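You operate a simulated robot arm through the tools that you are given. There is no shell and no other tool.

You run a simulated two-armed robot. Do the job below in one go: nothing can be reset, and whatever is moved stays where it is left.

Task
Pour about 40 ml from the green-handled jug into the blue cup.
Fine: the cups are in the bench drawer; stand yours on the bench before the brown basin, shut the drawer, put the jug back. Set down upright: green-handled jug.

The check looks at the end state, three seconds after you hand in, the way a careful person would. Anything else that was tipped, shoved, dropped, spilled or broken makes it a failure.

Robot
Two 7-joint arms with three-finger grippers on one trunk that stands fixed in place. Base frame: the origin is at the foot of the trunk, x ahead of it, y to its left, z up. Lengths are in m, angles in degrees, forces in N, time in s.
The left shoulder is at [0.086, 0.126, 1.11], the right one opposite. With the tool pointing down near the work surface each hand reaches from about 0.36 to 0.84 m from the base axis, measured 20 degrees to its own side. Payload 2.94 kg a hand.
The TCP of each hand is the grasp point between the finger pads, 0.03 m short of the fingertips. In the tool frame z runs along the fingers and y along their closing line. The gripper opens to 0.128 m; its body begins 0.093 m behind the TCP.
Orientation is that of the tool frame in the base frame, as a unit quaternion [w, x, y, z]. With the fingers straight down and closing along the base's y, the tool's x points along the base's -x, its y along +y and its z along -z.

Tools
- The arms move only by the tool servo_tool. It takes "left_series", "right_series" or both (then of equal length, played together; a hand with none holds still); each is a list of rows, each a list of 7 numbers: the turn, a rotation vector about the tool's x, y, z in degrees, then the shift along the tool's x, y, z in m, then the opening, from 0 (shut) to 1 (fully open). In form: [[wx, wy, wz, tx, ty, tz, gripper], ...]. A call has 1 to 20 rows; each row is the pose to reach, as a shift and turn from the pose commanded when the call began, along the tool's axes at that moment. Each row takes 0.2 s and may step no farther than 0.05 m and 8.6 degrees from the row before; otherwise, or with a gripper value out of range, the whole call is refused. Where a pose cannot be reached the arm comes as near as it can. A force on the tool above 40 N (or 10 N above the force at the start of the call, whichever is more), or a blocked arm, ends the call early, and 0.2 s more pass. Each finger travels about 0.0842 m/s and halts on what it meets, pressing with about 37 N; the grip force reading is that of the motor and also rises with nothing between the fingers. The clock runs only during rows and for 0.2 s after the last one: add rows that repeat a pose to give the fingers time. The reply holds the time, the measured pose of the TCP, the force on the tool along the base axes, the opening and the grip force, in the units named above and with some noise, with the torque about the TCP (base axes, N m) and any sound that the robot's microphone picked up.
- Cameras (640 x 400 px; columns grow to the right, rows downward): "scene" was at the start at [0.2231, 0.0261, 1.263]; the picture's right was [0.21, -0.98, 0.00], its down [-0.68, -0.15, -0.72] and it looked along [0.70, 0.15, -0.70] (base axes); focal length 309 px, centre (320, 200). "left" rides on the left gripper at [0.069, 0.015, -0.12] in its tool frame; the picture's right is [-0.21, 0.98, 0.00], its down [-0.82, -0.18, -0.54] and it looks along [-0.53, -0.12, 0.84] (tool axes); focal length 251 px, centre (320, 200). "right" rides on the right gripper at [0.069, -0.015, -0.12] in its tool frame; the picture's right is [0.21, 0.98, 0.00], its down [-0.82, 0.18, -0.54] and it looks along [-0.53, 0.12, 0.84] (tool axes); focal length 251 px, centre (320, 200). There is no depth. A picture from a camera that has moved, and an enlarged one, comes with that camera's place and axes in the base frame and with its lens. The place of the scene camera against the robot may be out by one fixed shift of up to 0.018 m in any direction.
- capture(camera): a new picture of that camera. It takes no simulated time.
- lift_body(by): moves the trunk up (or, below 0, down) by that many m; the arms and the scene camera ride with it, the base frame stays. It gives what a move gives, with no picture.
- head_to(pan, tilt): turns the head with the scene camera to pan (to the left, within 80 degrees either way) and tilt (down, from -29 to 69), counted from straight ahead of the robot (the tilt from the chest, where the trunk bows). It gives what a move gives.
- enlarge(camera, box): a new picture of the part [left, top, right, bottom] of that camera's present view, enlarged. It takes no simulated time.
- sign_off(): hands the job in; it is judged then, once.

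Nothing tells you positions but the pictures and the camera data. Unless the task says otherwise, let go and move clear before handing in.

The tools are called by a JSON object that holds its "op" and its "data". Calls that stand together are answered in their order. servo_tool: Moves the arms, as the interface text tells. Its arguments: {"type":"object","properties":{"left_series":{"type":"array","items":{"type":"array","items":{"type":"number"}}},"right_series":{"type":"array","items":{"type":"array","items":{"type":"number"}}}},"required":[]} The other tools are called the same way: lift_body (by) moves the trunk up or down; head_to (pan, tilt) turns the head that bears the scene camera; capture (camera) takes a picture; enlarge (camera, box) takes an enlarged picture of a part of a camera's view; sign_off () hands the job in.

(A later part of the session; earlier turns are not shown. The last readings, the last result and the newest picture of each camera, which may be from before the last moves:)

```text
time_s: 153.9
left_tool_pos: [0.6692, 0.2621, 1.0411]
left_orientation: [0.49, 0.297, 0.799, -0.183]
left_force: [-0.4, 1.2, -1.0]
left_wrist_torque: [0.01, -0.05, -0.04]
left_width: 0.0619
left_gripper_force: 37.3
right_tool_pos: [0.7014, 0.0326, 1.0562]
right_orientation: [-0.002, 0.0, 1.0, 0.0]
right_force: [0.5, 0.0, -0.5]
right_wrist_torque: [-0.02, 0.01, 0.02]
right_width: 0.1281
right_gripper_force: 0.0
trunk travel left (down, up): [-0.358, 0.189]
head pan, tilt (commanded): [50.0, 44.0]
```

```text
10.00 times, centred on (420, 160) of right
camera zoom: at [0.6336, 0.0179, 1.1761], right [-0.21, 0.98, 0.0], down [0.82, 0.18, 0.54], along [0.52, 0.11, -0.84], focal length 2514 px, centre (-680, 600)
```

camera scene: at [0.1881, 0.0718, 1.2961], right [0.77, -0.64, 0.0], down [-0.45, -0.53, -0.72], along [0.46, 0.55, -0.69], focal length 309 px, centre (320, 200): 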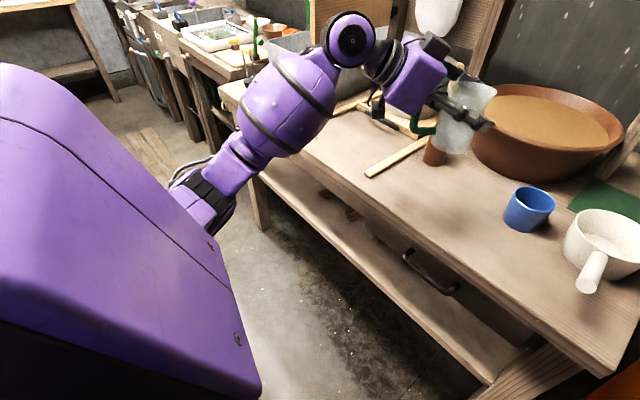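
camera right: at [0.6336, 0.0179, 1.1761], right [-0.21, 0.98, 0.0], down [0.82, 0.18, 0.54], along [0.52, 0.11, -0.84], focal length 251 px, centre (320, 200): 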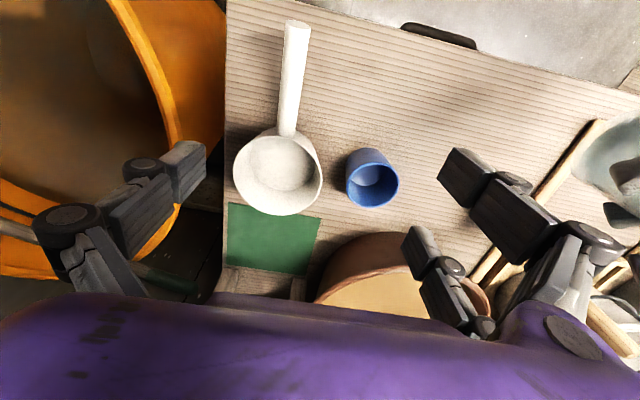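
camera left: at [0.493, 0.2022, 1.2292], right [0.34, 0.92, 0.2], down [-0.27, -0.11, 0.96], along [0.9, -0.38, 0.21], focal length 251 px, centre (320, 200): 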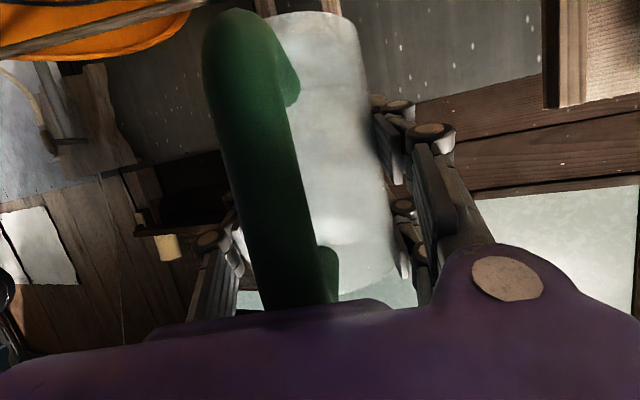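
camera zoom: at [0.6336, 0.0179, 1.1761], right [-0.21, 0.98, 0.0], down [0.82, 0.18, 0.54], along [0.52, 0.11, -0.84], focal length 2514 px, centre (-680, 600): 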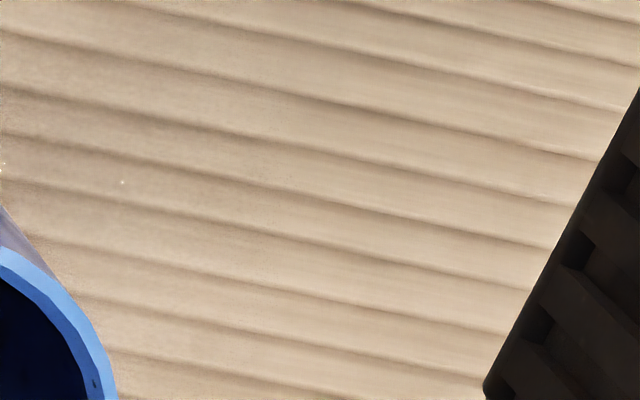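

{"op": "enlarge", "data": {"camera": "right", "box": [368, 160, 408, 185]}}

{"op": "enlarge", "data": {"camera": "right", "box": [344, 160, 408, 210]}}

{"op": "enlarge", "data": {"camera": "right", "box": [370, 174, 396, 192]}}

```text
16.00 times, centred on (388, 172) of right
camera zoom: at [0.6336, 0.0179, 1.1761], right [-0.21, 0.98, 0.0], down [0.82, 0.18, 0.54], along [0.52, 0.11, -0.84], focal length 4023 px, centre (-768, 640)
```

zoom: 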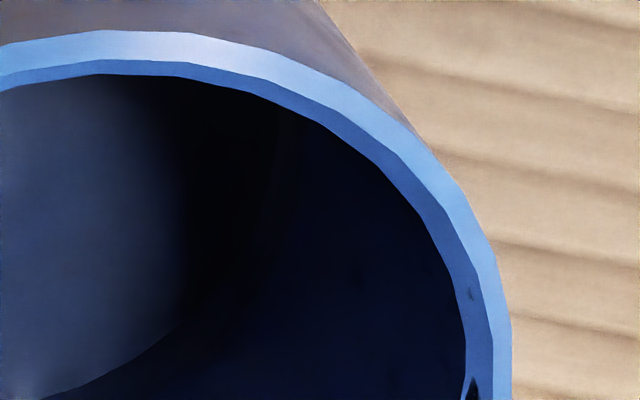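

```text
8.00 times, centred on (376, 185) of right
camera zoom: at [0.6336, 0.0179, 1.1761], right [-0.21, 0.98, 0.0], down [0.82, 0.18, 0.54], along [0.52, 0.11, -0.84], focal length 2012 px, centre (-128, 320)
```

zoom: 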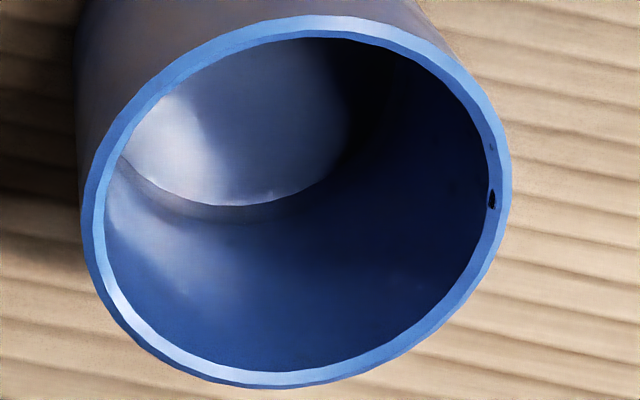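

```text
16.00 times, centred on (383, 183) of right
camera zoom: at [0.6336, 0.0179, 1.1761], right [-0.21, 0.98, 0.0], down [0.82, 0.18, 0.54], along [0.52, 0.11, -0.84], focal length 4023 px, centre (-688, 472)
```

zoom: 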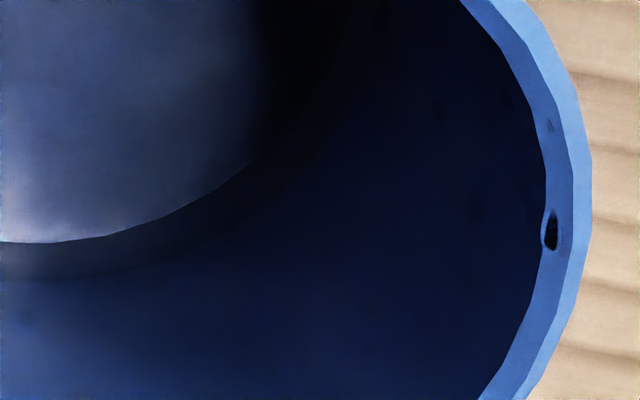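

The rim mark is just a drop sitting inside the edge. To pin down the amount, I'll also look at the liquid line left in the jug from the left camera.

{"op": "servo_tool", "data": {"left_series": [[0, -2.5, 0, 0, 0, 0, 0.38], [0, -5, 0, 0, 0, 0, 0.38], [0, -6, 0, 0, 0, 0, 0.38], [0, -6, 0, 0, 0, 0, 0.38]]}}

{"op": "capture", "data": {"camera": "left"}}

{"op": "enlarge", "data": {"camera": "left", "box": [250, 0, 410, 120]}}

{"op": "enlarge", "data": {"camera": "right", "box": [540, 90, 640, 240]}}

```text
time_s: 154.9
left_tool_pos: [0.6705, 0.2609, 1.0412]
left_orientation: [0.532, 0.287, 0.772, -0.198]
left_force: [-0.1, -0.5, -1.0]
left_wrist_torque: [0.0, -0.05, 0.01]
left_width: 0.0621
left_gripper_force: 36.3
right_tool_pos: [0.7015, 0.0311, 1.0565]
right_orientation: [-0.001, 0.0, 1.0, 0.0]
right_force: [0.0, 0.6, 0.2]
right_wrist_torque: [0.03, 0.01, 0.01]
right_width: 0.1281
right_gripper_force: 0.1
trunk travel left (down, up): [-0.358, 0.189]
head pan, tilt (commanded): [50.0, 44.0]
```

```text
taken
camera left: at [0.5762, 0.3614, 1.021], right [0.7, 0.69, 0.2], down [-0.28, 0.0, 0.96], along [0.66, -0.72, 0.19], focal length 251 px, centre (320, 200)
```

left: 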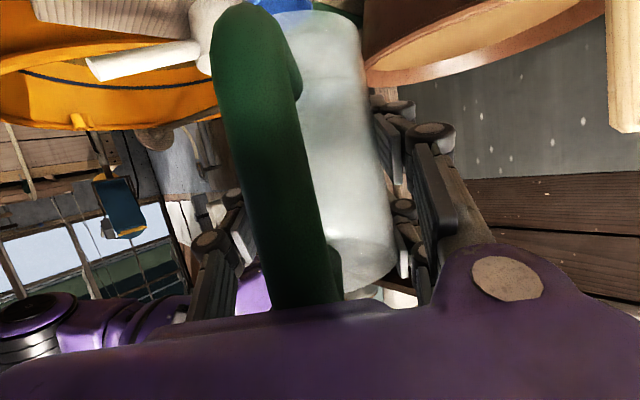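

```text
3.33 times, centred on (330, 60) of left
camera zoom: at [0.5762, 0.3614, 1.021], right [0.7, 0.69, 0.2], down [-0.28, 0.0, 0.96], along [0.66, -0.72, 0.19], focal length 838 px, centre (287, 667)
```

zoom: 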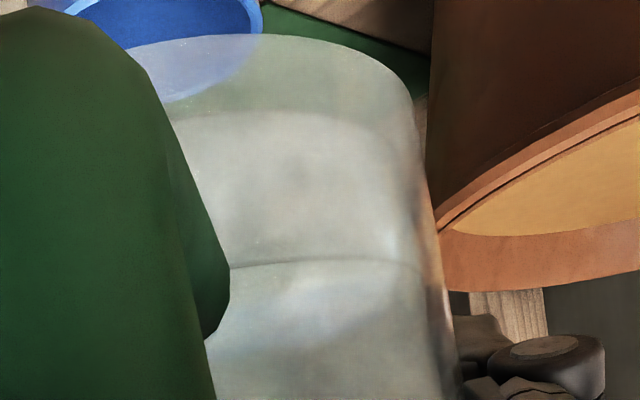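

```text
2.67 times, centred on (590, 165) of right
camera zoom: at [0.6332, 0.0166, 1.1763], right [-0.21, 0.98, 0.0], down [0.82, 0.18, 0.54], along [0.52, 0.12, -0.84], focal length 670 px, centre (-400, 293)
```

zoom: 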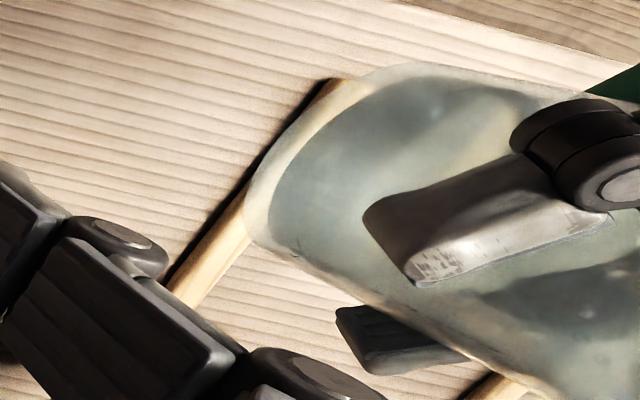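

{"op": "enlarge", "data": {"camera": "scene", "box": [410, 60, 510, 170]}}

{"op": "enlarge", "data": {"camera": "right", "box": [560, 60, 640, 260]}}

```text
3.64 times, centred on (460, 115) of scene
camera zoom: at [0.1882, 0.0717, 1.2961], right [0.77, -0.64, 0.0], down [-0.45, -0.53, -0.72], along [0.46, 0.55, -0.69], focal length 1122 px, centre (-189, 509)
```

zoom: 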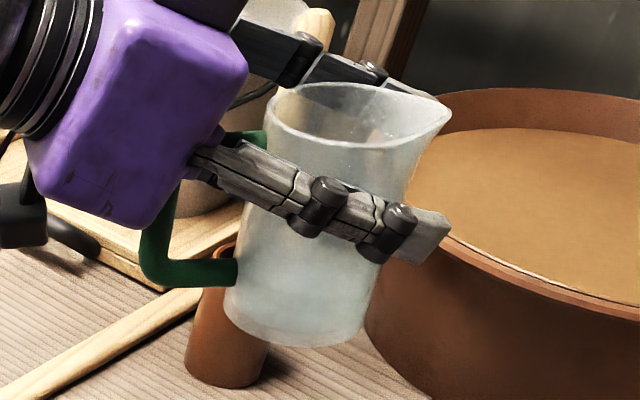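

```text
2.00 times, centred on (600, 160) of right
camera zoom: at [0.6332, 0.0166, 1.1763], right [-0.21, 0.98, 0.0], down [0.82, 0.18, 0.54], along [0.52, 0.12, -0.84], focal length 503 px, centre (-240, 280)
```

zoom: 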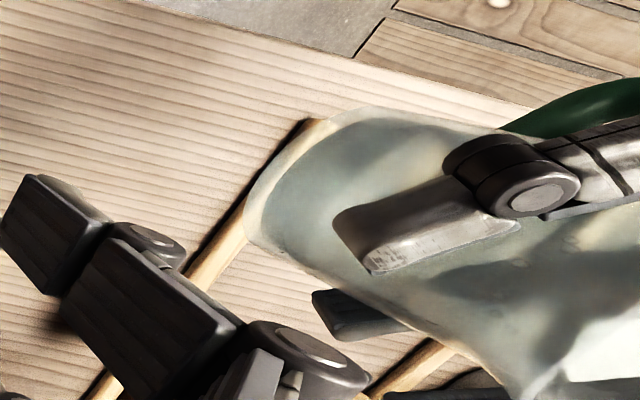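

From the jug line and the cup, I judge about 15 ml is in the cup and perhaps 30 ml left in the jug, so more is needed. The right hand retreats, then the jug returns over the cup.

{"op": "servo_tool", "data": {"left_series": [[0, 0, 0, 0, 0, 0, 0.38], [0, 0, 0, 0, 0, 0, 0.38], [0, 0, 0, 0, 0, 0, 0.38], [0, 0, 0, 0, 0, 0, 0.38], [0, 0, 0, 0, 0, 0, 0.38], [0, 3, 0, 0.002, -0.001, 0.006, 0.38], [0, 8, 0, 0.006, -0.003, 0.018, 0.38], [0, 13, 0, 0.0105, -0.005, 0.032, 0.38], [0, 18, 0, 0.0155, -0.0073, 0.047, 0.38], [0, 23, 0, 0.0205, -0.0097, 0.0622, 0.38], [0, 28, 0, 0.0255, -0.012, 0.0774, 0.38], [0, 34, 0, 0.0305, -0.0144, 0.0926, 0.38], [0, 40, 0, 0.0355, -0.0168, 0.1078, 0.38], [0, 46, 0, 0.0402, -0.019, 0.122, 0.38], [0, 52, 0, 0.0445, -0.021, 0.135, 0.38], [0, 58, 0, 0.0475, -0.0224, 0.144, 0.38], [0, 63, 0, 0.0487, -0.023, 0.1478, 0.38], [0, 66, 0, 0.0489, -0.0231, 0.1484, 0.38], [0, 67, 0, 0.0489, -0.0231, 0.1484, 0.38]], "right_series": [[0, 0, 0, 0.012, -0.026, 0, 0.8], [0, 0, 0, 0.03, -0.065, 0, 0.6], [0, 0, 0, 0.048, -0.104, -0.002, 0.4], [0, 0, 0, 0.066, -0.143, -0.004, 0.2], [0, 0, 0, 0.084, -0.182, -0.006, 0.1], [0, 0, 0, 0.102, -0.22, -0.008, 0], [0, 0, 0, 0.12, -0.259, -0.01, 0], [0, 0, 0, 0.1328, -0.2865, -0.0106, 0], [0, 0, 0, 0.1328, -0.2865, -0.0106, 0], [0, 0, 0, 0.1328, -0.2865, -0.0106, 0], [0, 0, 0, 0.1328, -0.2865, -0.0106, 0], [0, 0, 0, 0.1328, -0.2865, -0.0106, 0], [0, 0, 0, 0.1328, -0.2865, -0.0106, 0], [0, 0, 0, 0.1328, -0.2865, -0.0106, 0], [0, 0, 0, 0.1328, -0.2865, -0.0106, 0], [0, 0, 0, 0.1328, -0.2865, -0.0106, 0], [0, 0, 0, 0.1328, -0.2865, -0.0106, 0], [0, 0, 0, 0.1328, -0.2865, -0.0106, 0], [0, 0, 0, 0.1328, -0.2865, -0.0106, 0]]}}

{"op": "enlarge", "data": {"camera": "scene", "box": [480, 120, 600, 230]}}

{"op": "enlarge", "data": {"camera": "right", "box": [440, 200, 600, 320]}}

```text
time_s: 158.9
left_tool_pos: [0.7477, 0.1653, 0.9435]
left_orientation: [0.017, 0.349, 0.937, -0.006]
left_force: [-0.1, -0.4, -1.6]
left_wrist_torque: [0.0, -0.04, 0.01]
left_width: 0.0625
left_gripper_force: 36.6
right_tool_pos: [0.5675, -0.2561, 1.0685]
right_orientation: [-0.002, 0.0, 1.0, 0.0]
right_force: [0.6, 0.1, 1.0]
right_wrist_torque: [0.01, 0.02, -0.03]
right_width: 0.0
right_gripper_force: 3.4
trunk travel left (down, up): [-0.358, 0.189]
head pan, tilt (commanded): [50.0, 44.0]
```

```text
3.64 times, centred on (540, 175) of scene
camera zoom: at [0.1882, 0.0717, 1.2961], right [0.77, -0.64, 0.0], down [-0.45, -0.53, -0.72], along [0.46, 0.55, -0.69], focal length 1122 px, centre (-480, 291)
```

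zoom: 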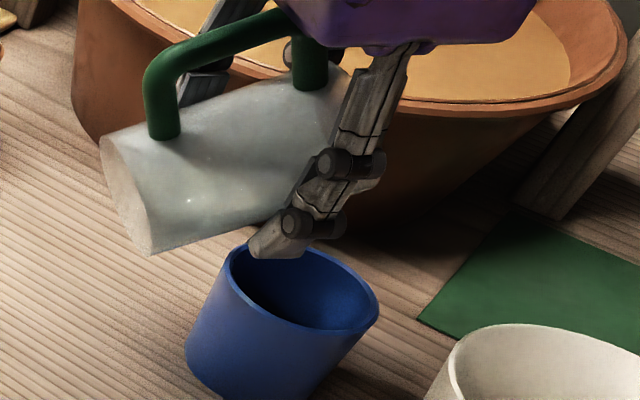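

```text
3.33 times, centred on (520, 260) of right
camera zoom: at [0.5, -0.2712, 1.1889], right [-0.21, 0.98, 0.0], down [0.82, 0.18, 0.54], along [0.52, 0.12, -0.84], focal length 838 px, centre (-347, 0)
```

zoom: 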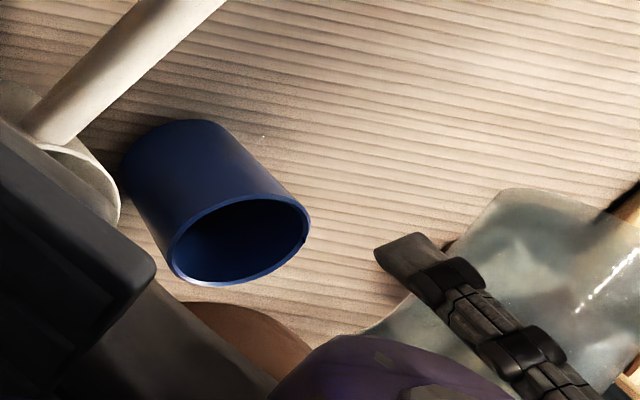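

In position again at 68°. Tilting to 82° in steps, watching.

{"op": "servo_tool", "data": {"left_series": [[0, 3, 0, 0, 0, 0, 0.38], [0, 6, 0, 0, 0, 0, 0.38], [0, 9, 0, 0, 0, 0, 0.38], [0, 11, 0, 0, 0, 0, 0.38], [0, 12.5, 0, 0, 0, 0, 0.38], [0, 13.5, 0, 0, 0, 0, 0.38]]}}

{"op": "enlarge", "data": {"camera": "scene", "box": [490, 130, 590, 230]}}

{"op": "enlarge", "data": {"camera": "right", "box": [460, 220, 560, 310]}}

```text
time_s: 160.3
left_tool_pos: [0.7482, 0.1659, 0.9417]
left_orientation: [-0.093, 0.346, 0.933, 0.035]
left_force: [-0.1, 0.4, -1.0]
left_wrist_torque: [-0.06, -0.04, -0.01]
left_width: 0.0622
left_gripper_force: 37.4
right_tool_pos: [0.5682, -0.2563, 1.0682]
right_orientation: [-0.001, 0.0, 1.0, -0.001]
right_force: [-1.1, -0.4, -0.8]
right_wrist_torque: [0.0, -0.02, -0.02]
right_width: 0.0002
right_gripper_force: 3.0
trunk travel left (down, up): [-0.358, 0.189]
head pan, tilt (commanded): [50.0, 44.0]
```

```text
4.00 times, centred on (540, 180) of scene
camera zoom: at [0.1882, 0.0717, 1.2961], right [0.77, -0.64, 0.0], down [-0.45, -0.53, -0.72], along [0.46, 0.55, -0.69], focal length 1235 px, centre (-560, 280)
```

zoom: 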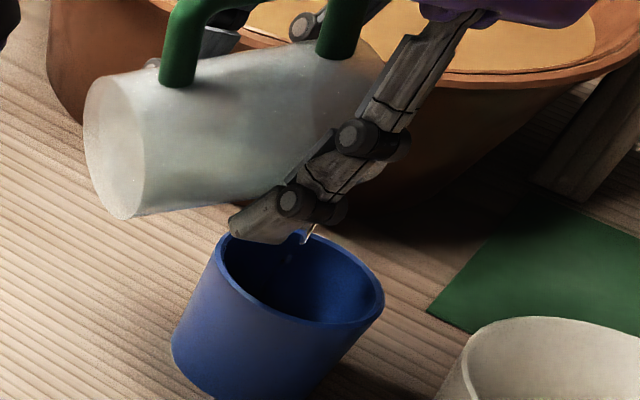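

```text
4.44 times, centred on (510, 265) of right
camera zoom: at [0.5, -0.2712, 1.1889], right [-0.21, 0.98, 0.0], down [0.82, 0.18, 0.54], along [0.52, 0.12, -0.84], focal length 1118 px, centre (-524, -89)
```

zoom: 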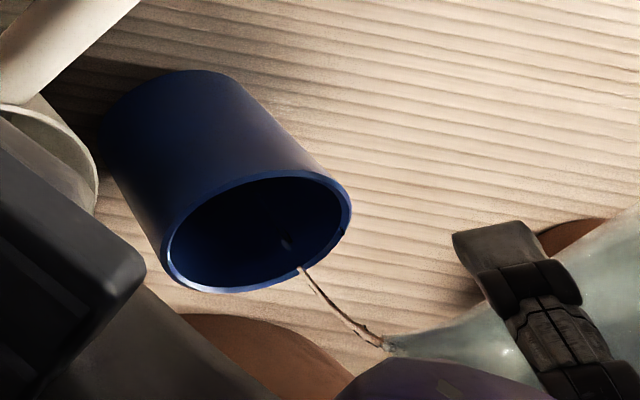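

A good stream is entering the cup. Holding for a moment.

{"op": "servo_tool", "data": {"left_series": [[0, 0, 0, 0, 0, 0, 0.38], [0, 0, 0, 0, 0, 0, 0.38], [0, 0, 0, 0, 0, 0, 0.38]]}}

{"op": "enlarge", "data": {"camera": "scene", "box": [510, 165, 580, 215]}}

{"op": "enlarge", "data": {"camera": "right", "box": [460, 220, 560, 310]}}

```text
time_s: 161.1
left_tool_pos: [0.7471, 0.1652, 0.9417]
left_orientation: [-0.093, 0.348, 0.932, 0.035]
left_force: [-0.1, 0.1, -1.7]
left_wrist_torque: [-0.01, -0.03, 0.0]
left_width: 0.0626
left_gripper_force: 37.1
right_tool_pos: [0.5669, -0.2571, 1.0693]
right_orientation: [-0.001, 0.001, 1.0, 0.0]
right_force: [-0.9, -0.1, 1.5]
right_wrist_torque: [0.02, -0.03, 0.02]
right_width: 0.0
right_gripper_force: 2.9
trunk travel left (down, up): [-0.358, 0.189]
head pan, tilt (commanded): [50.0, 44.0]
```

```text
8.00 times, centred on (545, 190) of scene
camera zoom: at [0.1882, 0.0718, 1.2961], right [0.77, -0.64, 0.0], down [-0.45, -0.53, -0.72], along [0.46, 0.55, -0.69], focal length 2469 px, centre (-1480, 280)
```

zoom: 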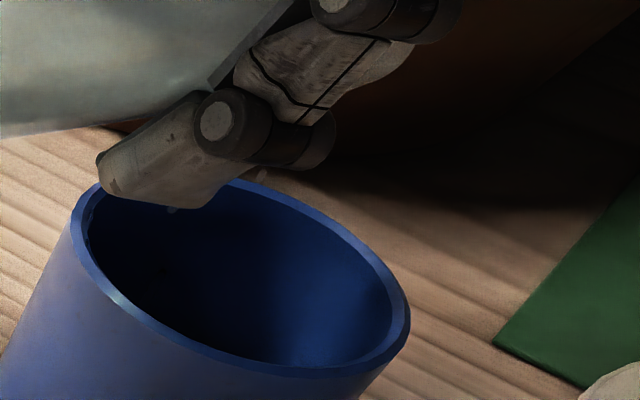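

```text
4.44 times, centred on (510, 265) of right
camera zoom: at [0.5, -0.2711, 1.1889], right [-0.21, 0.98, 0.0], down [0.82, 0.18, 0.54], along [0.52, 0.12, -0.84], focal length 1118 px, centre (-524, -89)
```

zoom: 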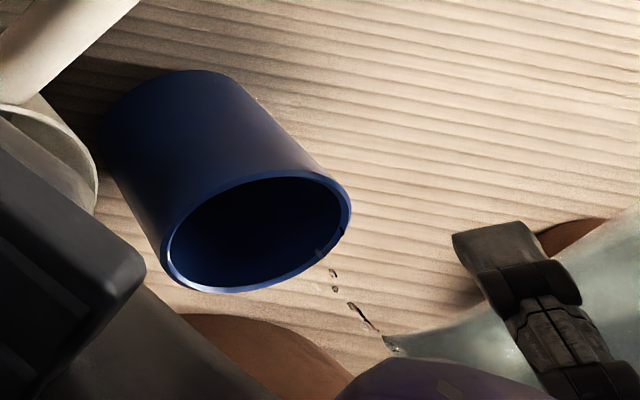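

Down to drips again. I'll tip back, move the jug aside, and bring the right camera over to measure the cup.

{"op": "servo_tool", "data": {"left_series": [[0, -5, 0, 0, 0, 0, 0.38], [0, -11, 0, 0, 0, 0, 0.38], [0, -17, 0, 0, 0, 0, 0.38], [0, -23, 0, 0, 0, 0, 0.38], [0, -30, 0, 0.0069, 0.0011, -0.0037, 0.38], [0, -36, 0, 0.0207, 0.0033, -0.011, 0.38], [0, -42, 0, 0.0386, 0.0061, -0.0205, 0.38], [0, -48, 0, 0.0579, 0.0092, -0.0307, 0.38], [0, -54, 0, 0.08, 0.0126, -0.0424, 0.38], [0, -60, 0, 0.102, 0.0161, -0.0541, 0.38], [0, -66, 0, 0.1214, 0.0192, -0.0643, 0.38], [0, -72, 0, 0.1338, 0.0211, -0.0709, 0.38], [0, -76, 0, 0.1379, 0.0218, -0.0731, 0.38], [0, -76, 0, 0.1379, 0.0218, -0.0731, 0.38], [0, -76, 0, 0.1379, 0.0218, -0.0731, 0.38], [0, -76, 0, 0.1379, 0.0218, -0.0731, 0.38], [0, -76, 0, 0.1379, 0.0218, -0.0731, 0.38], [0, -76, 0, 0.1379, 0.0218, -0.0731, 0.38]], "right_series": [[0, 0, 0, 0, 0, 0, 0], [0, 0, 0, 0, 0, 0, 0], [0, 0, 0, 0, 0, 0, 0], [0, 0, 0, 0, 0, 0, 0], [0, 0, 0, 0, 0, 0, 0], [0, 0, 0, 0, 0, 0, 0], [0, 0, 0, 0, 0, 0, 0], [0, 0, 0, 0, 0, 0, 0], [0, 0, 0, -0.008, 0.018, 0, 0.1], [0, 0, 0, -0.026, 0.056, 0, 0.25], [0, 0, 0, -0.044, 0.095, 0.002, 0.4], [0, 0, 0, -0.062, 0.134, 0.004, 0.55], [0, 0, 0, -0.08, 0.174, 0.006, 0.7], [0, 0, 0, -0.098, 0.214, 0.008, 0.85], [0, 0, 0, -0.116, 0.253, 0.01, 1], [0, 0, 0, -0.1328, 0.2865, 0.0106, 1], [0, 0, 0, -0.1328, 0.2865, 0.0106, 1], [0, 0, 0, -0.1328, 0.2865, 0.0106, 1]]}}

{"op": "enlarge", "data": {"camera": "right", "box": [344, 160, 408, 210]}}

{"op": "capture", "data": {"camera": "right"}}

{"op": "enlarge", "data": {"camera": "left", "box": [250, 0, 410, 120]}}

```text
time_s: 164.9
left_tool_pos: [0.6712, 0.2605, 1.0426]
left_orientation: [0.502, 0.294, 0.792, -0.186]
left_force: [-0.4, 1.1, -0.1]
left_wrist_torque: [0.01, -0.03, -0.05]
left_width: 0.0628
left_gripper_force: 36.9
right_tool_pos: [0.7, 0.0319, 1.0593]
right_orientation: [-0.001, 0.0, 1.0, 0.001]
right_force: [0.5, 0.3, -0.5]
right_wrist_torque: [-0.03, -0.02, 0.0]
right_width: 0.1281
right_gripper_force: 0.1
trunk travel left (down, up): [-0.358, 0.189]
head pan, tilt (commanded): [50.0, 44.0]
```

```text
8.00 times, centred on (376, 185) of right
camera zoom: at [0.6318, 0.0176, 1.1782], right [-0.22, 0.98, 0.0], down [0.82, 0.18, 0.54], along [0.52, 0.12, -0.84], focal length 2012 px, centre (-128, 320)
```

zoom: 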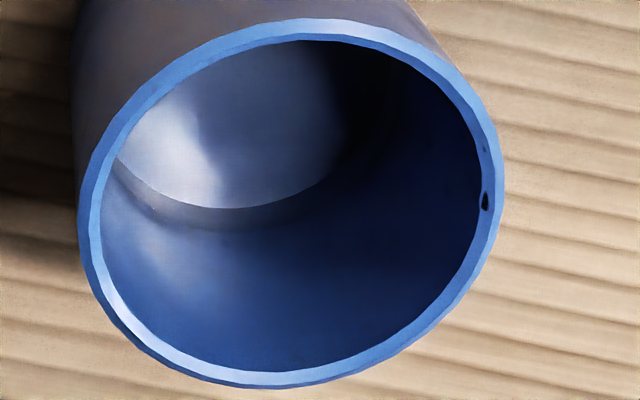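

```text
taken
camera right: at [0.6318, 0.0176, 1.1782], right [-0.22, 0.98, 0.0], down [0.82, 0.18, 0.54], along [0.52, 0.12, -0.84], focal length 251 px, centre (320, 200)
```

right: 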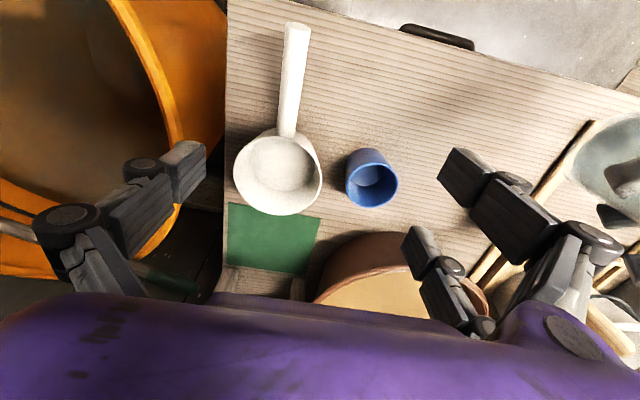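

```text
3.33 times, centred on (330, 60) of left
camera zoom: at [0.5759, 0.3613, 1.0337], right [0.71, 0.68, 0.19], down [-0.22, -0.05, 0.97], along [0.67, -0.73, 0.12], focal length 838 px, centre (287, 667)
```

zoom: 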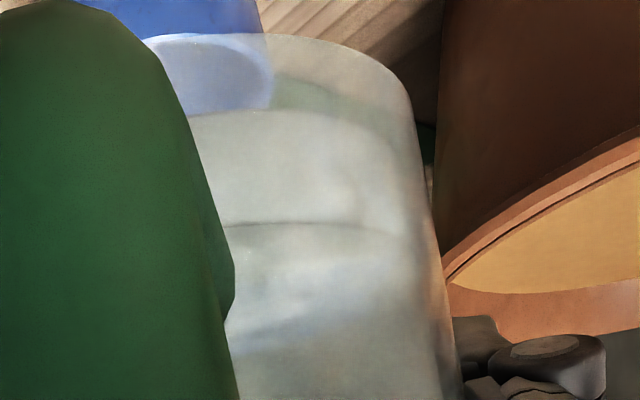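

{"op": "enlarge", "data": {"camera": "right", "box": [354, 174, 386, 194]}}

{"op": "enlarge", "data": {"camera": "right", "box": [344, 166, 376, 196]}}

```text
16.00 times, centred on (370, 184) of right
camera zoom: at [0.6318, 0.0176, 1.1782], right [-0.22, 0.98, 0.0], down [0.82, 0.18, 0.54], along [0.52, 0.12, -0.84], focal length 4023 px, centre (-480, 456)
```

zoom: 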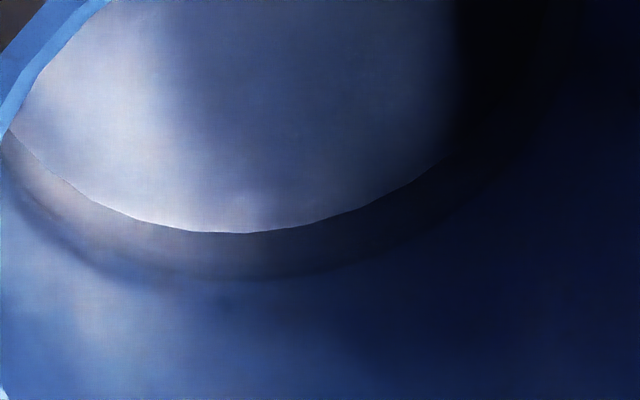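

```text
13.33 times, centred on (360, 181) of right
camera zoom: at [0.6318, 0.0176, 1.1782], right [-0.22, 0.98, 0.0], down [0.82, 0.18, 0.54], along [0.52, 0.12, -0.84], focal length 3352 px, centre (-213, 453)
```

zoom: 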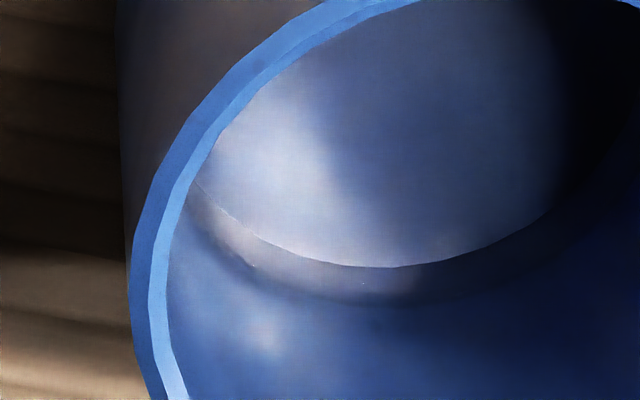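

The water band in the cup has widened. Comparing waterlines, I estimate close to 40 ml is now in the cup (about 39 ± 8), so I'll stop pouring. The right hand retreats, and I turn the jug back to face forward above its home spot.

{"op": "servo_tool", "data": {"left_series": [[0, 0, 0, 0, 0, 0, 0.38], [-1, 0, -0.5, 0.001, 0.0006, 0.0006, 0.38], [-4, 0, -1.9, 0.004, 0.0026, 0.0025, 0.38], [-8, 0, -3.8, 0.008, 0.0052, 0.0049, 0.38], [-13, 0, -6.1, 0.013, 0.0084, 0.008, 0.38], [-18.4, 0, -8.7, 0.0185, 0.0119, 0.0113, 0.38], [-23.8, 0, -11.3, 0.0239, 0.0154, 0.0146, 0.38], [-28.8, 0, -13.6, 0.0289, 0.0186, 0.0177, 0.38], [-32.8, 0, -15.5, 0.0329, 0.0212, 0.0201, 0.38], [-35.8, 0, -16.9, 0.0359, 0.0232, 0.022, 0.38], [-36.8, 0, -17.4, 0.0369, 0.0238, 0.0226, 0.38], [-36.8, 0, -17.4, 0.0369, 0.0238, 0.0226, 0.38]], "right_series": [[0, 0, 0, 0.012, -0.026, 0, 0.9], [0, 0, 0, 0.03, -0.065, 0, 0.8], [0, 0, 0, 0.048, -0.104, -0.002, 0.7], [0, 0, 0, 0.066, -0.143, -0.004, 0.6], [0, 0, 0, 0.084, -0.182, -0.006, 0.5], [0, 0, 0, 0.102, -0.22, -0.008, 0.4], [0, 0, 0, 0.12, -0.259, -0.01, 0.3], [0, 0, 0, 0.1328, -0.2865, -0.0106, 0.2], [0, 0, 0, 0.1328, -0.2865, -0.0106, 0], [0, 0, 0, 0.1328, -0.2865, -0.0106, 0], [0, 0, 0, 0.1328, -0.2865, -0.0106, 0], [0, 0, 0, 0.1328, -0.2865, -0.0106, 0]]}}

{"op": "capture", "data": {"camera": "scene"}}

{"op": "capture", "data": {"camera": "left"}}

{"op": "capture", "data": {"camera": "right"}}

```text
time_s: 167.5
left_tool_pos: [0.6893, 0.2777, 0.9976]
left_orientation: [0.535, 0.001, 0.845, 0.0]
left_force: [0.5, -0.6, -1.3]
left_wrist_torque: [0.01, -0.04, -0.03]
left_width: 0.0629
left_gripper_force: 36.8
right_tool_pos: [0.5689, -0.2578, 1.0693]
right_orientation: [-0.002, 0.0, 1.0, -0.001]
right_force: [-0.1, -0.1, -0.4]
right_wrist_torque: [0.0, -0.02, 0.01]
right_width: 0.0002
right_gripper_force: 3.2
trunk travel left (down, up): [-0.358, 0.189]
head pan, tilt (commanded): [50.0, 44.0]
```

```text
taken
camera scene: at [0.1881, 0.0717, 1.2961], right [0.77, -0.64, 0.0], down [-0.45, -0.53, -0.72], along [0.46, 0.55, -0.69], focal length 309 px, centre (320, 200)
```

scene: 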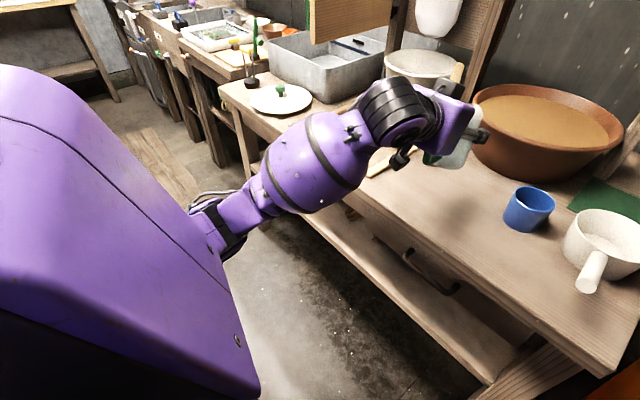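

```text
taken
camera left: at [0.551, 0.2907, 0.9887], right [0.09, 0.98, 0.19], down [-0.14, -0.18, 0.97], along [0.99, -0.12, 0.12], focal length 251 px, centre (320, 200)
```

left: 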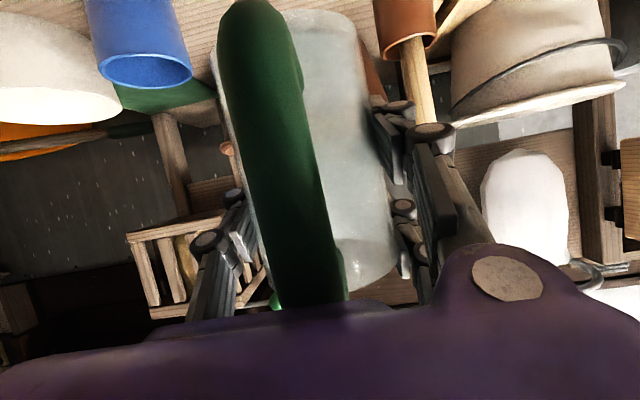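

```text
taken
camera right: at [0.5011, -0.2726, 1.1902], right [-0.21, 0.98, 0.0], down [0.82, 0.18, 0.54], along [0.52, 0.12, -0.84], focal length 251 px, centre (320, 200)
```

right: 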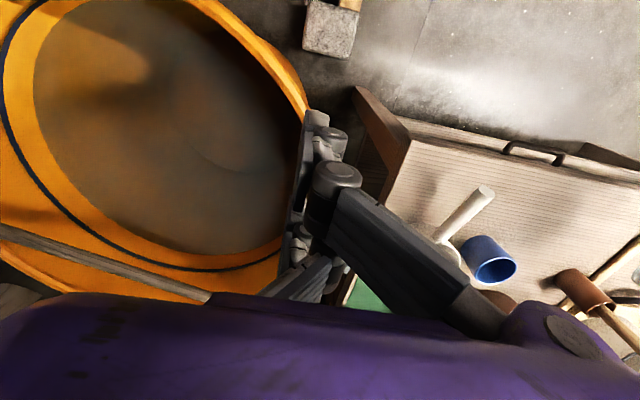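

{"op": "enlarge", "data": {"camera": "left", "box": [200, 0, 420, 140]}}

{"op": "enlarge", "data": {"camera": "left", "box": [200, 160, 420, 300]}}

{"op": "enlarge", "data": {"camera": "scene", "box": [380, 80, 500, 190]}}

```text
2.86 times, centred on (310, 70) of left
camera zoom: at [0.551, 0.2907, 0.9887], right [0.09, 0.98, 0.19], down [-0.14, -0.18, 0.97], along [0.99, -0.12, 0.12], focal length 718 px, centre (349, 571)
```

zoom: 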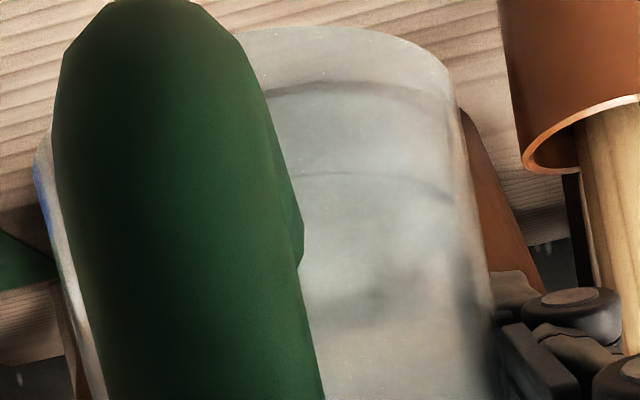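

```text
2.86 times, centred on (310, 230) of left
camera zoom: at [0.551, 0.2907, 0.9887], right [0.09, 0.98, 0.19], down [-0.14, -0.18, 0.97], along [0.99, -0.12, 0.12], focal length 718 px, centre (349, 114)
```

zoom: 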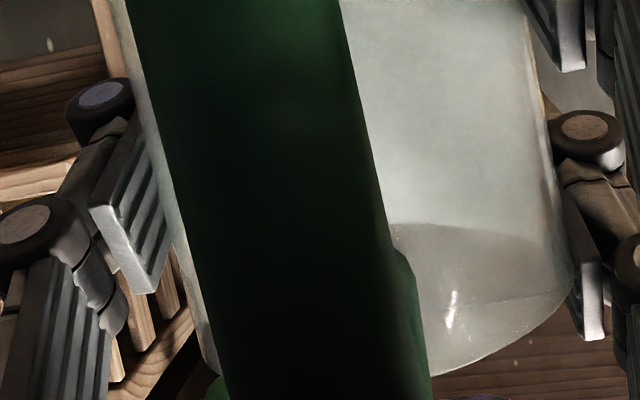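

```text
3.64 times, centred on (440, 135) of scene
camera zoom: at [0.1881, 0.0717, 1.2961], right [0.77, -0.64, 0.0], down [-0.45, -0.53, -0.72], along [0.46, 0.55, -0.69], focal length 1122 px, centre (-116, 436)
```

zoom: 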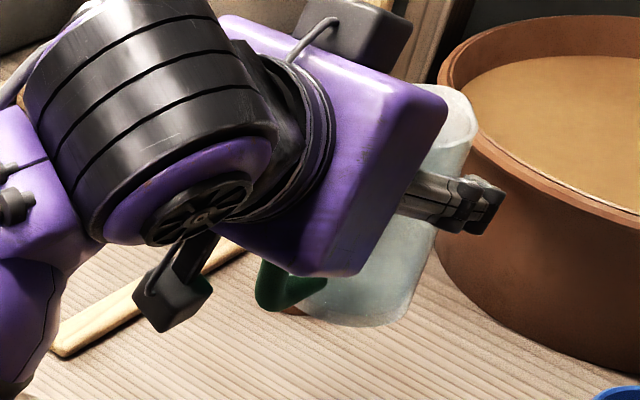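

The jug sits straight side-to-side and, at this hand angle, is within about 1° of upright. Lowering it over its home spot (grip at x≈0.718 to put the body back where it stood), stopping 2 cm above the bench.

{"op": "servo_tool", "data": {"left_series": [[0, 0, 0, 0.003, -0.0001, 0.0025, 0.38], [0, 0, 0, 0.009, -0.0002, 0.0074, 0.38], [0, 0, 0, 0.018, -0.0004, 0.0149, 0.38], [0, 0, 0, 0.0288, -0.0007, 0.0238, 0.38], [0, 0, 0, 0.0396, -0.001, 0.0327, 0.38], [0, 0, 0, 0.0504, -0.0012, 0.0417, 0.38], [0, 0, 0, 0.0612, -0.0015, 0.0506, 0.38], [0, 0, 0, 0.0716, -0.0018, 0.0592, 0.38], [0, 0, 0, 0.081, -0.002, 0.067, 0.38], [0, 0, 0, 0.087, -0.0022, 0.0719, 0.38], [0, 0, 0, 0.0895, -0.0022, 0.074, 0.38], [0, 0, 0, 0.0895, -0.0022, 0.074, 0.38]]}}

{"op": "capture", "data": {"camera": "left"}}

{"op": "enlarge", "data": {"camera": "scene", "box": [400, 100, 540, 230]}}

{"op": "enlarge", "data": {"camera": "right", "box": [460, 160, 640, 320]}}

```text
time_s: 170.1
left_tool_pos: [0.7172, 0.2731, 0.885]
left_orientation: [0.536, 0.001, 0.845, 0.0]
left_force: [0.1, 0.3, -1.4]
left_wrist_torque: [-0.04, -0.06, 0.01]
left_width: 0.0628
left_gripper_force: 37.1
right_tool_pos: [0.5683, -0.2582, 1.0706]
right_orientation: [-0.001, 0.0, 1.0, 0.0]
right_force: [0.2, 0.1, -1.0]
right_wrist_torque: [0.0, -0.05, -0.01]
right_width: 0.0001
right_gripper_force: 2.8
trunk travel left (down, up): [-0.358, 0.189]
head pan, tilt (commanded): [50.0, 44.0]
```

```text
taken
camera left: at [0.5796, 0.2876, 0.8755], right [0.09, 0.98, 0.19], down [-0.14, -0.18, 0.97], along [0.99, -0.12, 0.12], focal length 251 px, centre (320, 200)
```

left: 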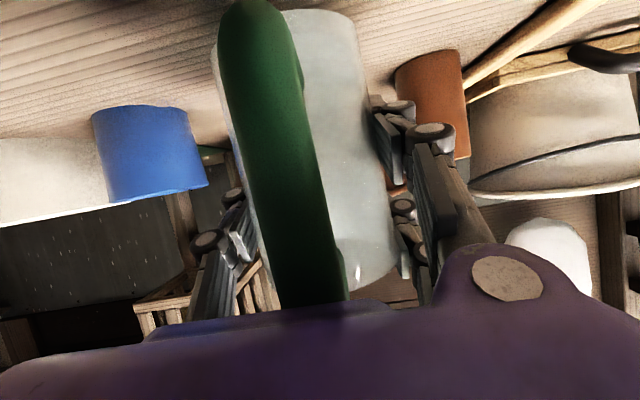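

```text
3.08 times, centred on (470, 165) of scene
camera zoom: at [0.1881, 0.0718, 1.2961], right [0.77, -0.64, 0.0], down [-0.45, -0.53, -0.72], along [0.46, 0.55, -0.69], focal length 950 px, centre (-142, 308)
```

zoom: 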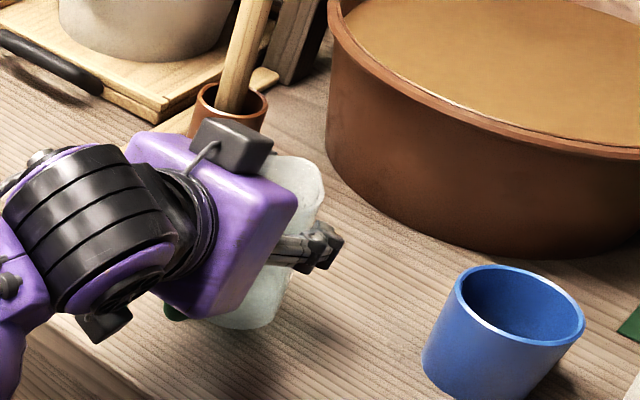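

```text
2.50 times, centred on (550, 240) of right
camera zoom: at [0.5012, -0.2724, 1.1902], right [-0.21, 0.98, 0.0], down [0.82, 0.18, 0.54], along [0.52, 0.12, -0.84], focal length 629 px, centre (-255, 100)
```

zoom: 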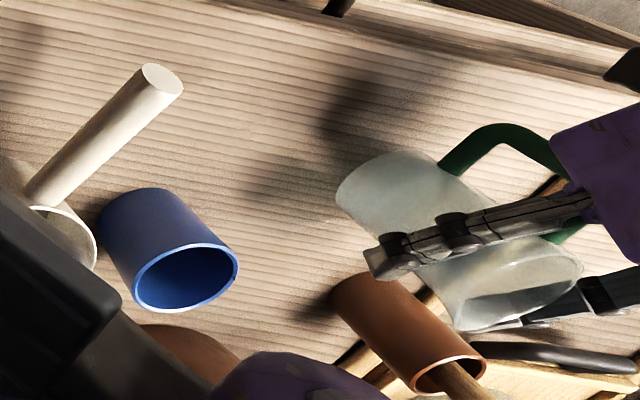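

The jug hangs about 2 cm above its spot, upright. Lowering slowly until contact.

{"op": "servo_tool", "data": {"left_series": [[0, 0, 0, 0.0036, 0.001, 0.0017, 0.38], [0, 0, 0, 0.0072, 0.002, 0.0034, 0.38], [0, 0, 0, 0.0099, 0.002, 0.0047, 0.38], [0, 0, 0, 0.0117, 0.002, 0.0055, 0.38], [0, 0, 0, 0.0117, 0.002, 0.0055, 0.38]]}}

{"op": "servo_tool", "data": {"left_series": [[0, 0, 0, 0.0018, 0, 0.0009, 0.38], [0, 0, 0, 0.0036, 0, 0.0017, 0.38], [0, 0, 0, 0.0036, 0, 0.0017, 0.38]]}}

```text
time_s: 171.3
left_tool_pos: [0.7169, 0.2762, 0.8735]
left_orientation: [0.535, 0.001, 0.845, 0.0]
left_force: [-1.0, 0.6, -1.6]
left_wrist_torque: [-0.02, -0.04, 0.01]
left_width: 0.063
left_gripper_force: 36.8
right_tool_pos: [0.5681, -0.2576, 1.0715]
right_orientation: [-0.002, 0.0, 1.0, 0.0]
right_force: [0.8, 0.1, -0.3]
right_wrist_torque: [0.01, 0.02, -0.01]
right_width: 0.0002
right_gripper_force: 3.1
trunk travel left (down, up): [-0.358, 0.189]
head pan, tilt (commanded): [50.0, 44.0]
```

```text
time_s: 172.1
left_tool_pos: [0.7175, 0.276, 0.8696]
left_orientation: [0.535, 0.0, 0.845, 0.0]
left_force: [-0.3, -0.7, -2.4]
left_wrist_torque: [0.02, -0.05, -0.02]
left_width: 0.0627
left_gripper_force: 37.1
right_tool_pos: [0.5687, -0.2578, 1.0705]
right_orientation: [-0.001, 0.001, 1.0, 0.0]
right_force: [0.6, 0.3, -0.1]
right_wrist_torque: [-0.01, -0.02, -0.01]
right_width: 0.0
right_gripper_force: 3.1
trunk travel left (down, up): [-0.358, 0.189]
head pan, tilt (commanded): [50.0, 44.0]
```

{"op": "servo_tool", "data": {"left_series": [[0, 0, 0, 0.0018, 0, 0.0009, 0.38], [0, 0, 0, 0.0036, 0, 0.0017, 0.38], [0, 0, 0, 0.0036, 0, 0.0017, 0.38]]}}

{"op": "enlarge", "data": {"camera": "scene", "box": [430, 120, 500, 200]}}

{"op": "enlarge", "data": {"camera": "right", "box": [560, 200, 640, 300]}}

```text
time_s: 172.9
left_tool_pos: [0.718, 0.2759, 0.865]
left_orientation: [0.536, 0.001, 0.844, 0.0]
left_force: [1.7, -0.3, 2.4]
left_wrist_torque: [0.05, -0.06, -0.04]
left_width: 0.0629
left_gripper_force: 36.5
right_tool_pos: [0.569, -0.2578, 1.0716]
right_orientation: [-0.002, 0.0, 1.0, 0.0]
right_force: [0.3, 0.0, 0.0]
right_wrist_torque: [-0.02, 0.01, 0.0]
right_width: 0.0001
right_gripper_force: 2.7
trunk travel left (down, up): [-0.358, 0.189]
head pan, tilt (commanded): [50.0, 44.0]
```

```text
5.00 times, centred on (465, 160) of scene
camera zoom: at [0.1878, 0.0716, 1.2962], right [0.77, -0.64, 0.0], down [-0.45, -0.53, -0.72], along [0.46, 0.55, -0.69], focal length 1543 px, centre (-405, 400)
```

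zoom: 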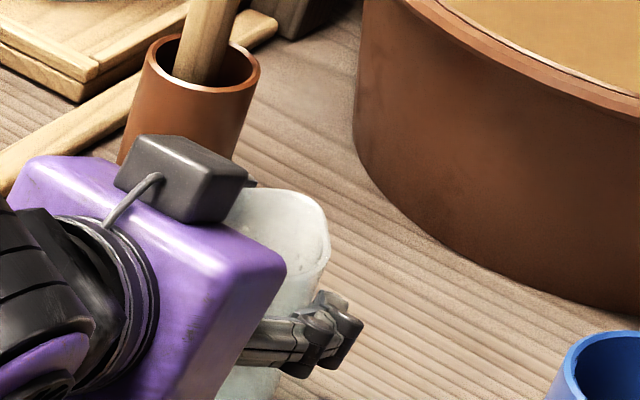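

```text
4.00 times, centred on (600, 250) of right
camera zoom: at [0.5009, -0.2726, 1.1903], right [-0.21, 0.98, 0.0], down [0.82, 0.18, 0.54], along [0.52, 0.12, -0.84], focal length 1006 px, centre (-800, 0)
```

zoom: 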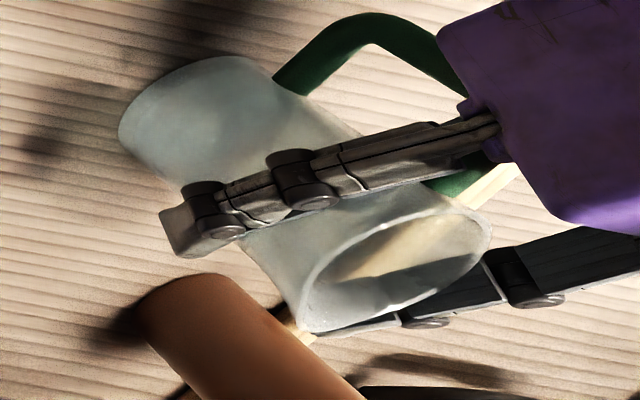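

Contact: the load reversed from −2 to +2.4 N at z≈0.865. Opening slowly to let the jug settle.

{"op": "servo_tool", "data": {"left_series": [[0, 0, 0, 0, 0, 0, 0.46], [0, 0, 0, 0, 0, 0, 0.5], [0, 0, 0, 0, 0, 0, 0.52], [0, 0, 0, 0, 0, 0, 0.56], [0, 0, 0, 0, 0, 0, 0.62], [0, 0, 0, 0, 0, 0, 0.68], [0, 0, 0, 0, 0, 0, 0.74], [0, 0, 0, 0, 0, 0, 0.74]]}}

{"op": "capture", "data": {"camera": "left"}}

{"op": "enlarge", "data": {"camera": "right", "box": [540, 180, 640, 300]}}

{"op": "enlarge", "data": {"camera": "scene", "box": [420, 110, 520, 210]}}

```text
time_s: 174.7
left_tool_pos: [0.7173, 0.276, 0.8637]
left_orientation: [0.535, 0.001, 0.845, -0.001]
left_force: [0.2, 0.1, 0.6]
left_wrist_torque: [-0.01, -0.02, 0.01]
left_width: 0.0946
left_gripper_force: 0.1
right_tool_pos: [0.5686, -0.2568, 1.0696]
right_orientation: [-0.002, 0.0, 1.0, 0.0]
right_force: [0.8, 0.3, -0.9]
right_wrist_torque: [0.0, -0.04, -0.02]
right_width: 0.0002
right_gripper_force: 3.2
trunk travel left (down, up): [-0.358, 0.189]
head pan, tilt (commanded): [50.0, 44.0]
```

```text
taken
camera left: at [0.5796, 0.29, 0.8556], right [0.09, 0.98, 0.19], down [-0.14, -0.18, 0.97], along [0.99, -0.12, 0.12], focal length 251 px, centre (320, 200)
```

left: 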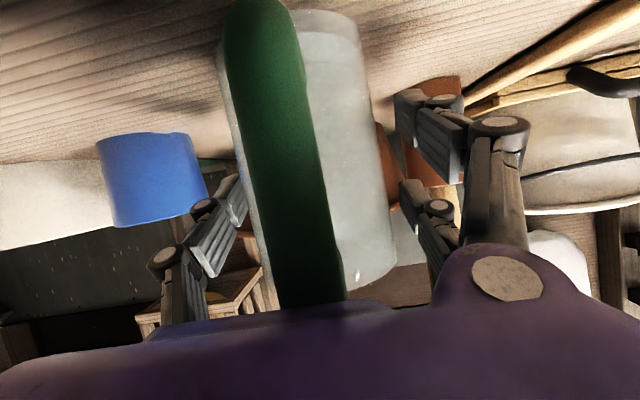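

```text
3.33 times, centred on (590, 240) of right
camera zoom: at [0.5011, -0.2724, 1.1902], right [-0.21, 0.98, 0.0], down [0.82, 0.18, 0.54], along [0.52, 0.12, -0.84], focal length 838 px, centre (-580, 67)
```

zoom: 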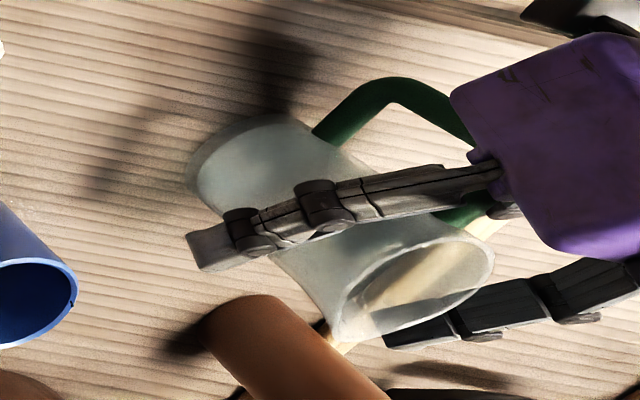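

```text
4.00 times, centred on (470, 160) of scene
camera zoom: at [0.1881, 0.0718, 1.2961], right [0.77, -0.64, 0.0], down [-0.45, -0.53, -0.72], along [0.46, 0.55, -0.69], focal length 1235 px, centre (-280, 360)
```

zoom: 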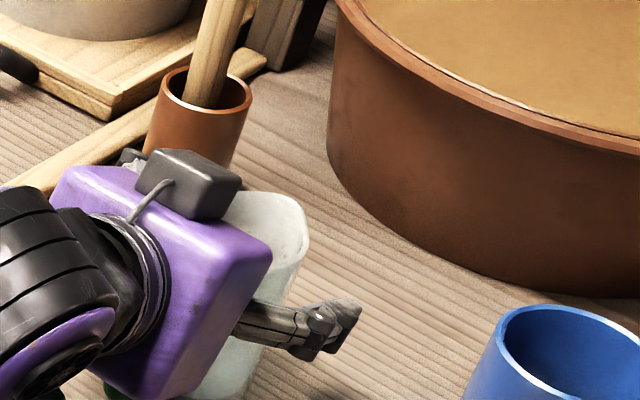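

The jug stands on its own with both finger groups clear. Backing the hand straight out along its axis.

{"op": "servo_tool", "data": {"left_series": [[0, 0, 0, 0, 0, -0.006, 0.74], [0, 0, 0, 0, 0, -0.016, 0.74], [0, 0, 0, 0, 0, -0.03, 0.74], [0, 0, 0, 0, 0, -0.05, 0.74], [0, 0, 0, 0, 0, -0.075, 0.74], [0, 0, 0, 0, 0, -0.1, 0.74], [0, 0, 0, 0, 0, -0.13, 0.74]]}}

{"op": "capture", "data": {"camera": "left"}}

{"op": "capture", "data": {"camera": "scene"}}

{"op": "capture", "data": {"camera": "right"}}

```text
time_s: 176.3
left_tool_pos: [0.5992, 0.2745, 0.9201]
left_orientation: [0.535, 0.0, 0.845, 0.0]
left_force: [0.1, -0.2, -1.0]
left_wrist_torque: [-0.01, 0.0, -0.01]
left_width: 0.0947
left_gripper_force: 0.1
right_tool_pos: [0.5679, -0.2581, 1.0707]
right_orientation: [-0.002, 0.001, 1.0, 0.0]
right_force: [-1.1, -0.8, -0.2]
right_wrist_torque: [-0.03, -0.03, -0.01]
right_width: 0.0001
right_gripper_force: 3.1
trunk travel left (down, up): [-0.358, 0.189]
head pan, tilt (commanded): [50.0, 44.0]
```

```text
taken
camera left: at [0.4614, 0.2894, 0.9113], right [0.09, 0.98, 0.19], down [-0.14, -0.18, 0.97], along [0.99, -0.12, 0.12], focal length 251 px, centre (320, 200)
```

left: 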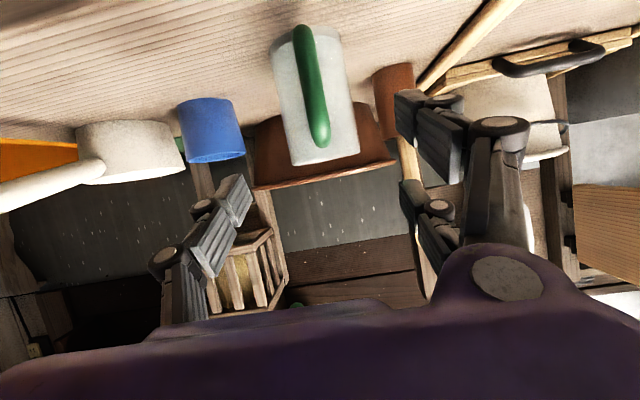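

```text
taken
camera scene: at [0.1873, 0.0717, 1.2962], right [0.77, -0.64, 0.0], down [-0.45, -0.53, -0.72], along [0.46, 0.55, -0.69], focal length 309 px, centre (320, 200)
```

scene: 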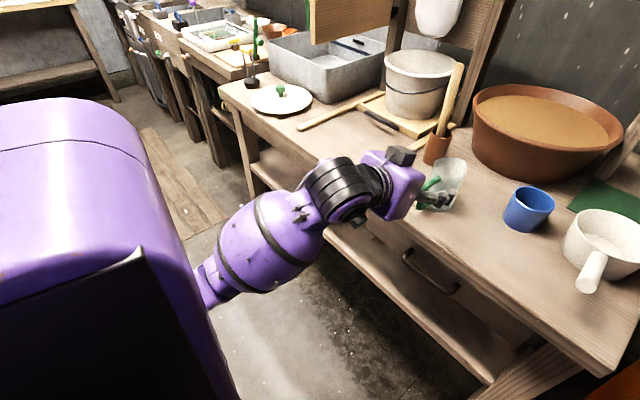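

```text
taken
camera right: at [0.5004, -0.2725, 1.1905], right [-0.21, 0.98, 0.0], down [0.82, 0.18, 0.54], along [0.53, 0.12, -0.84], focal length 251 px, centre (320, 200)
```

right: 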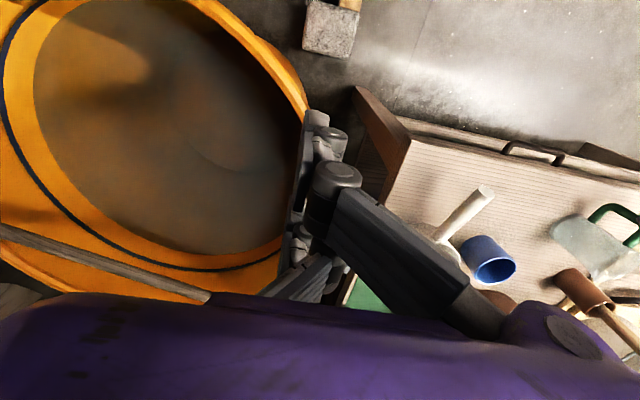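

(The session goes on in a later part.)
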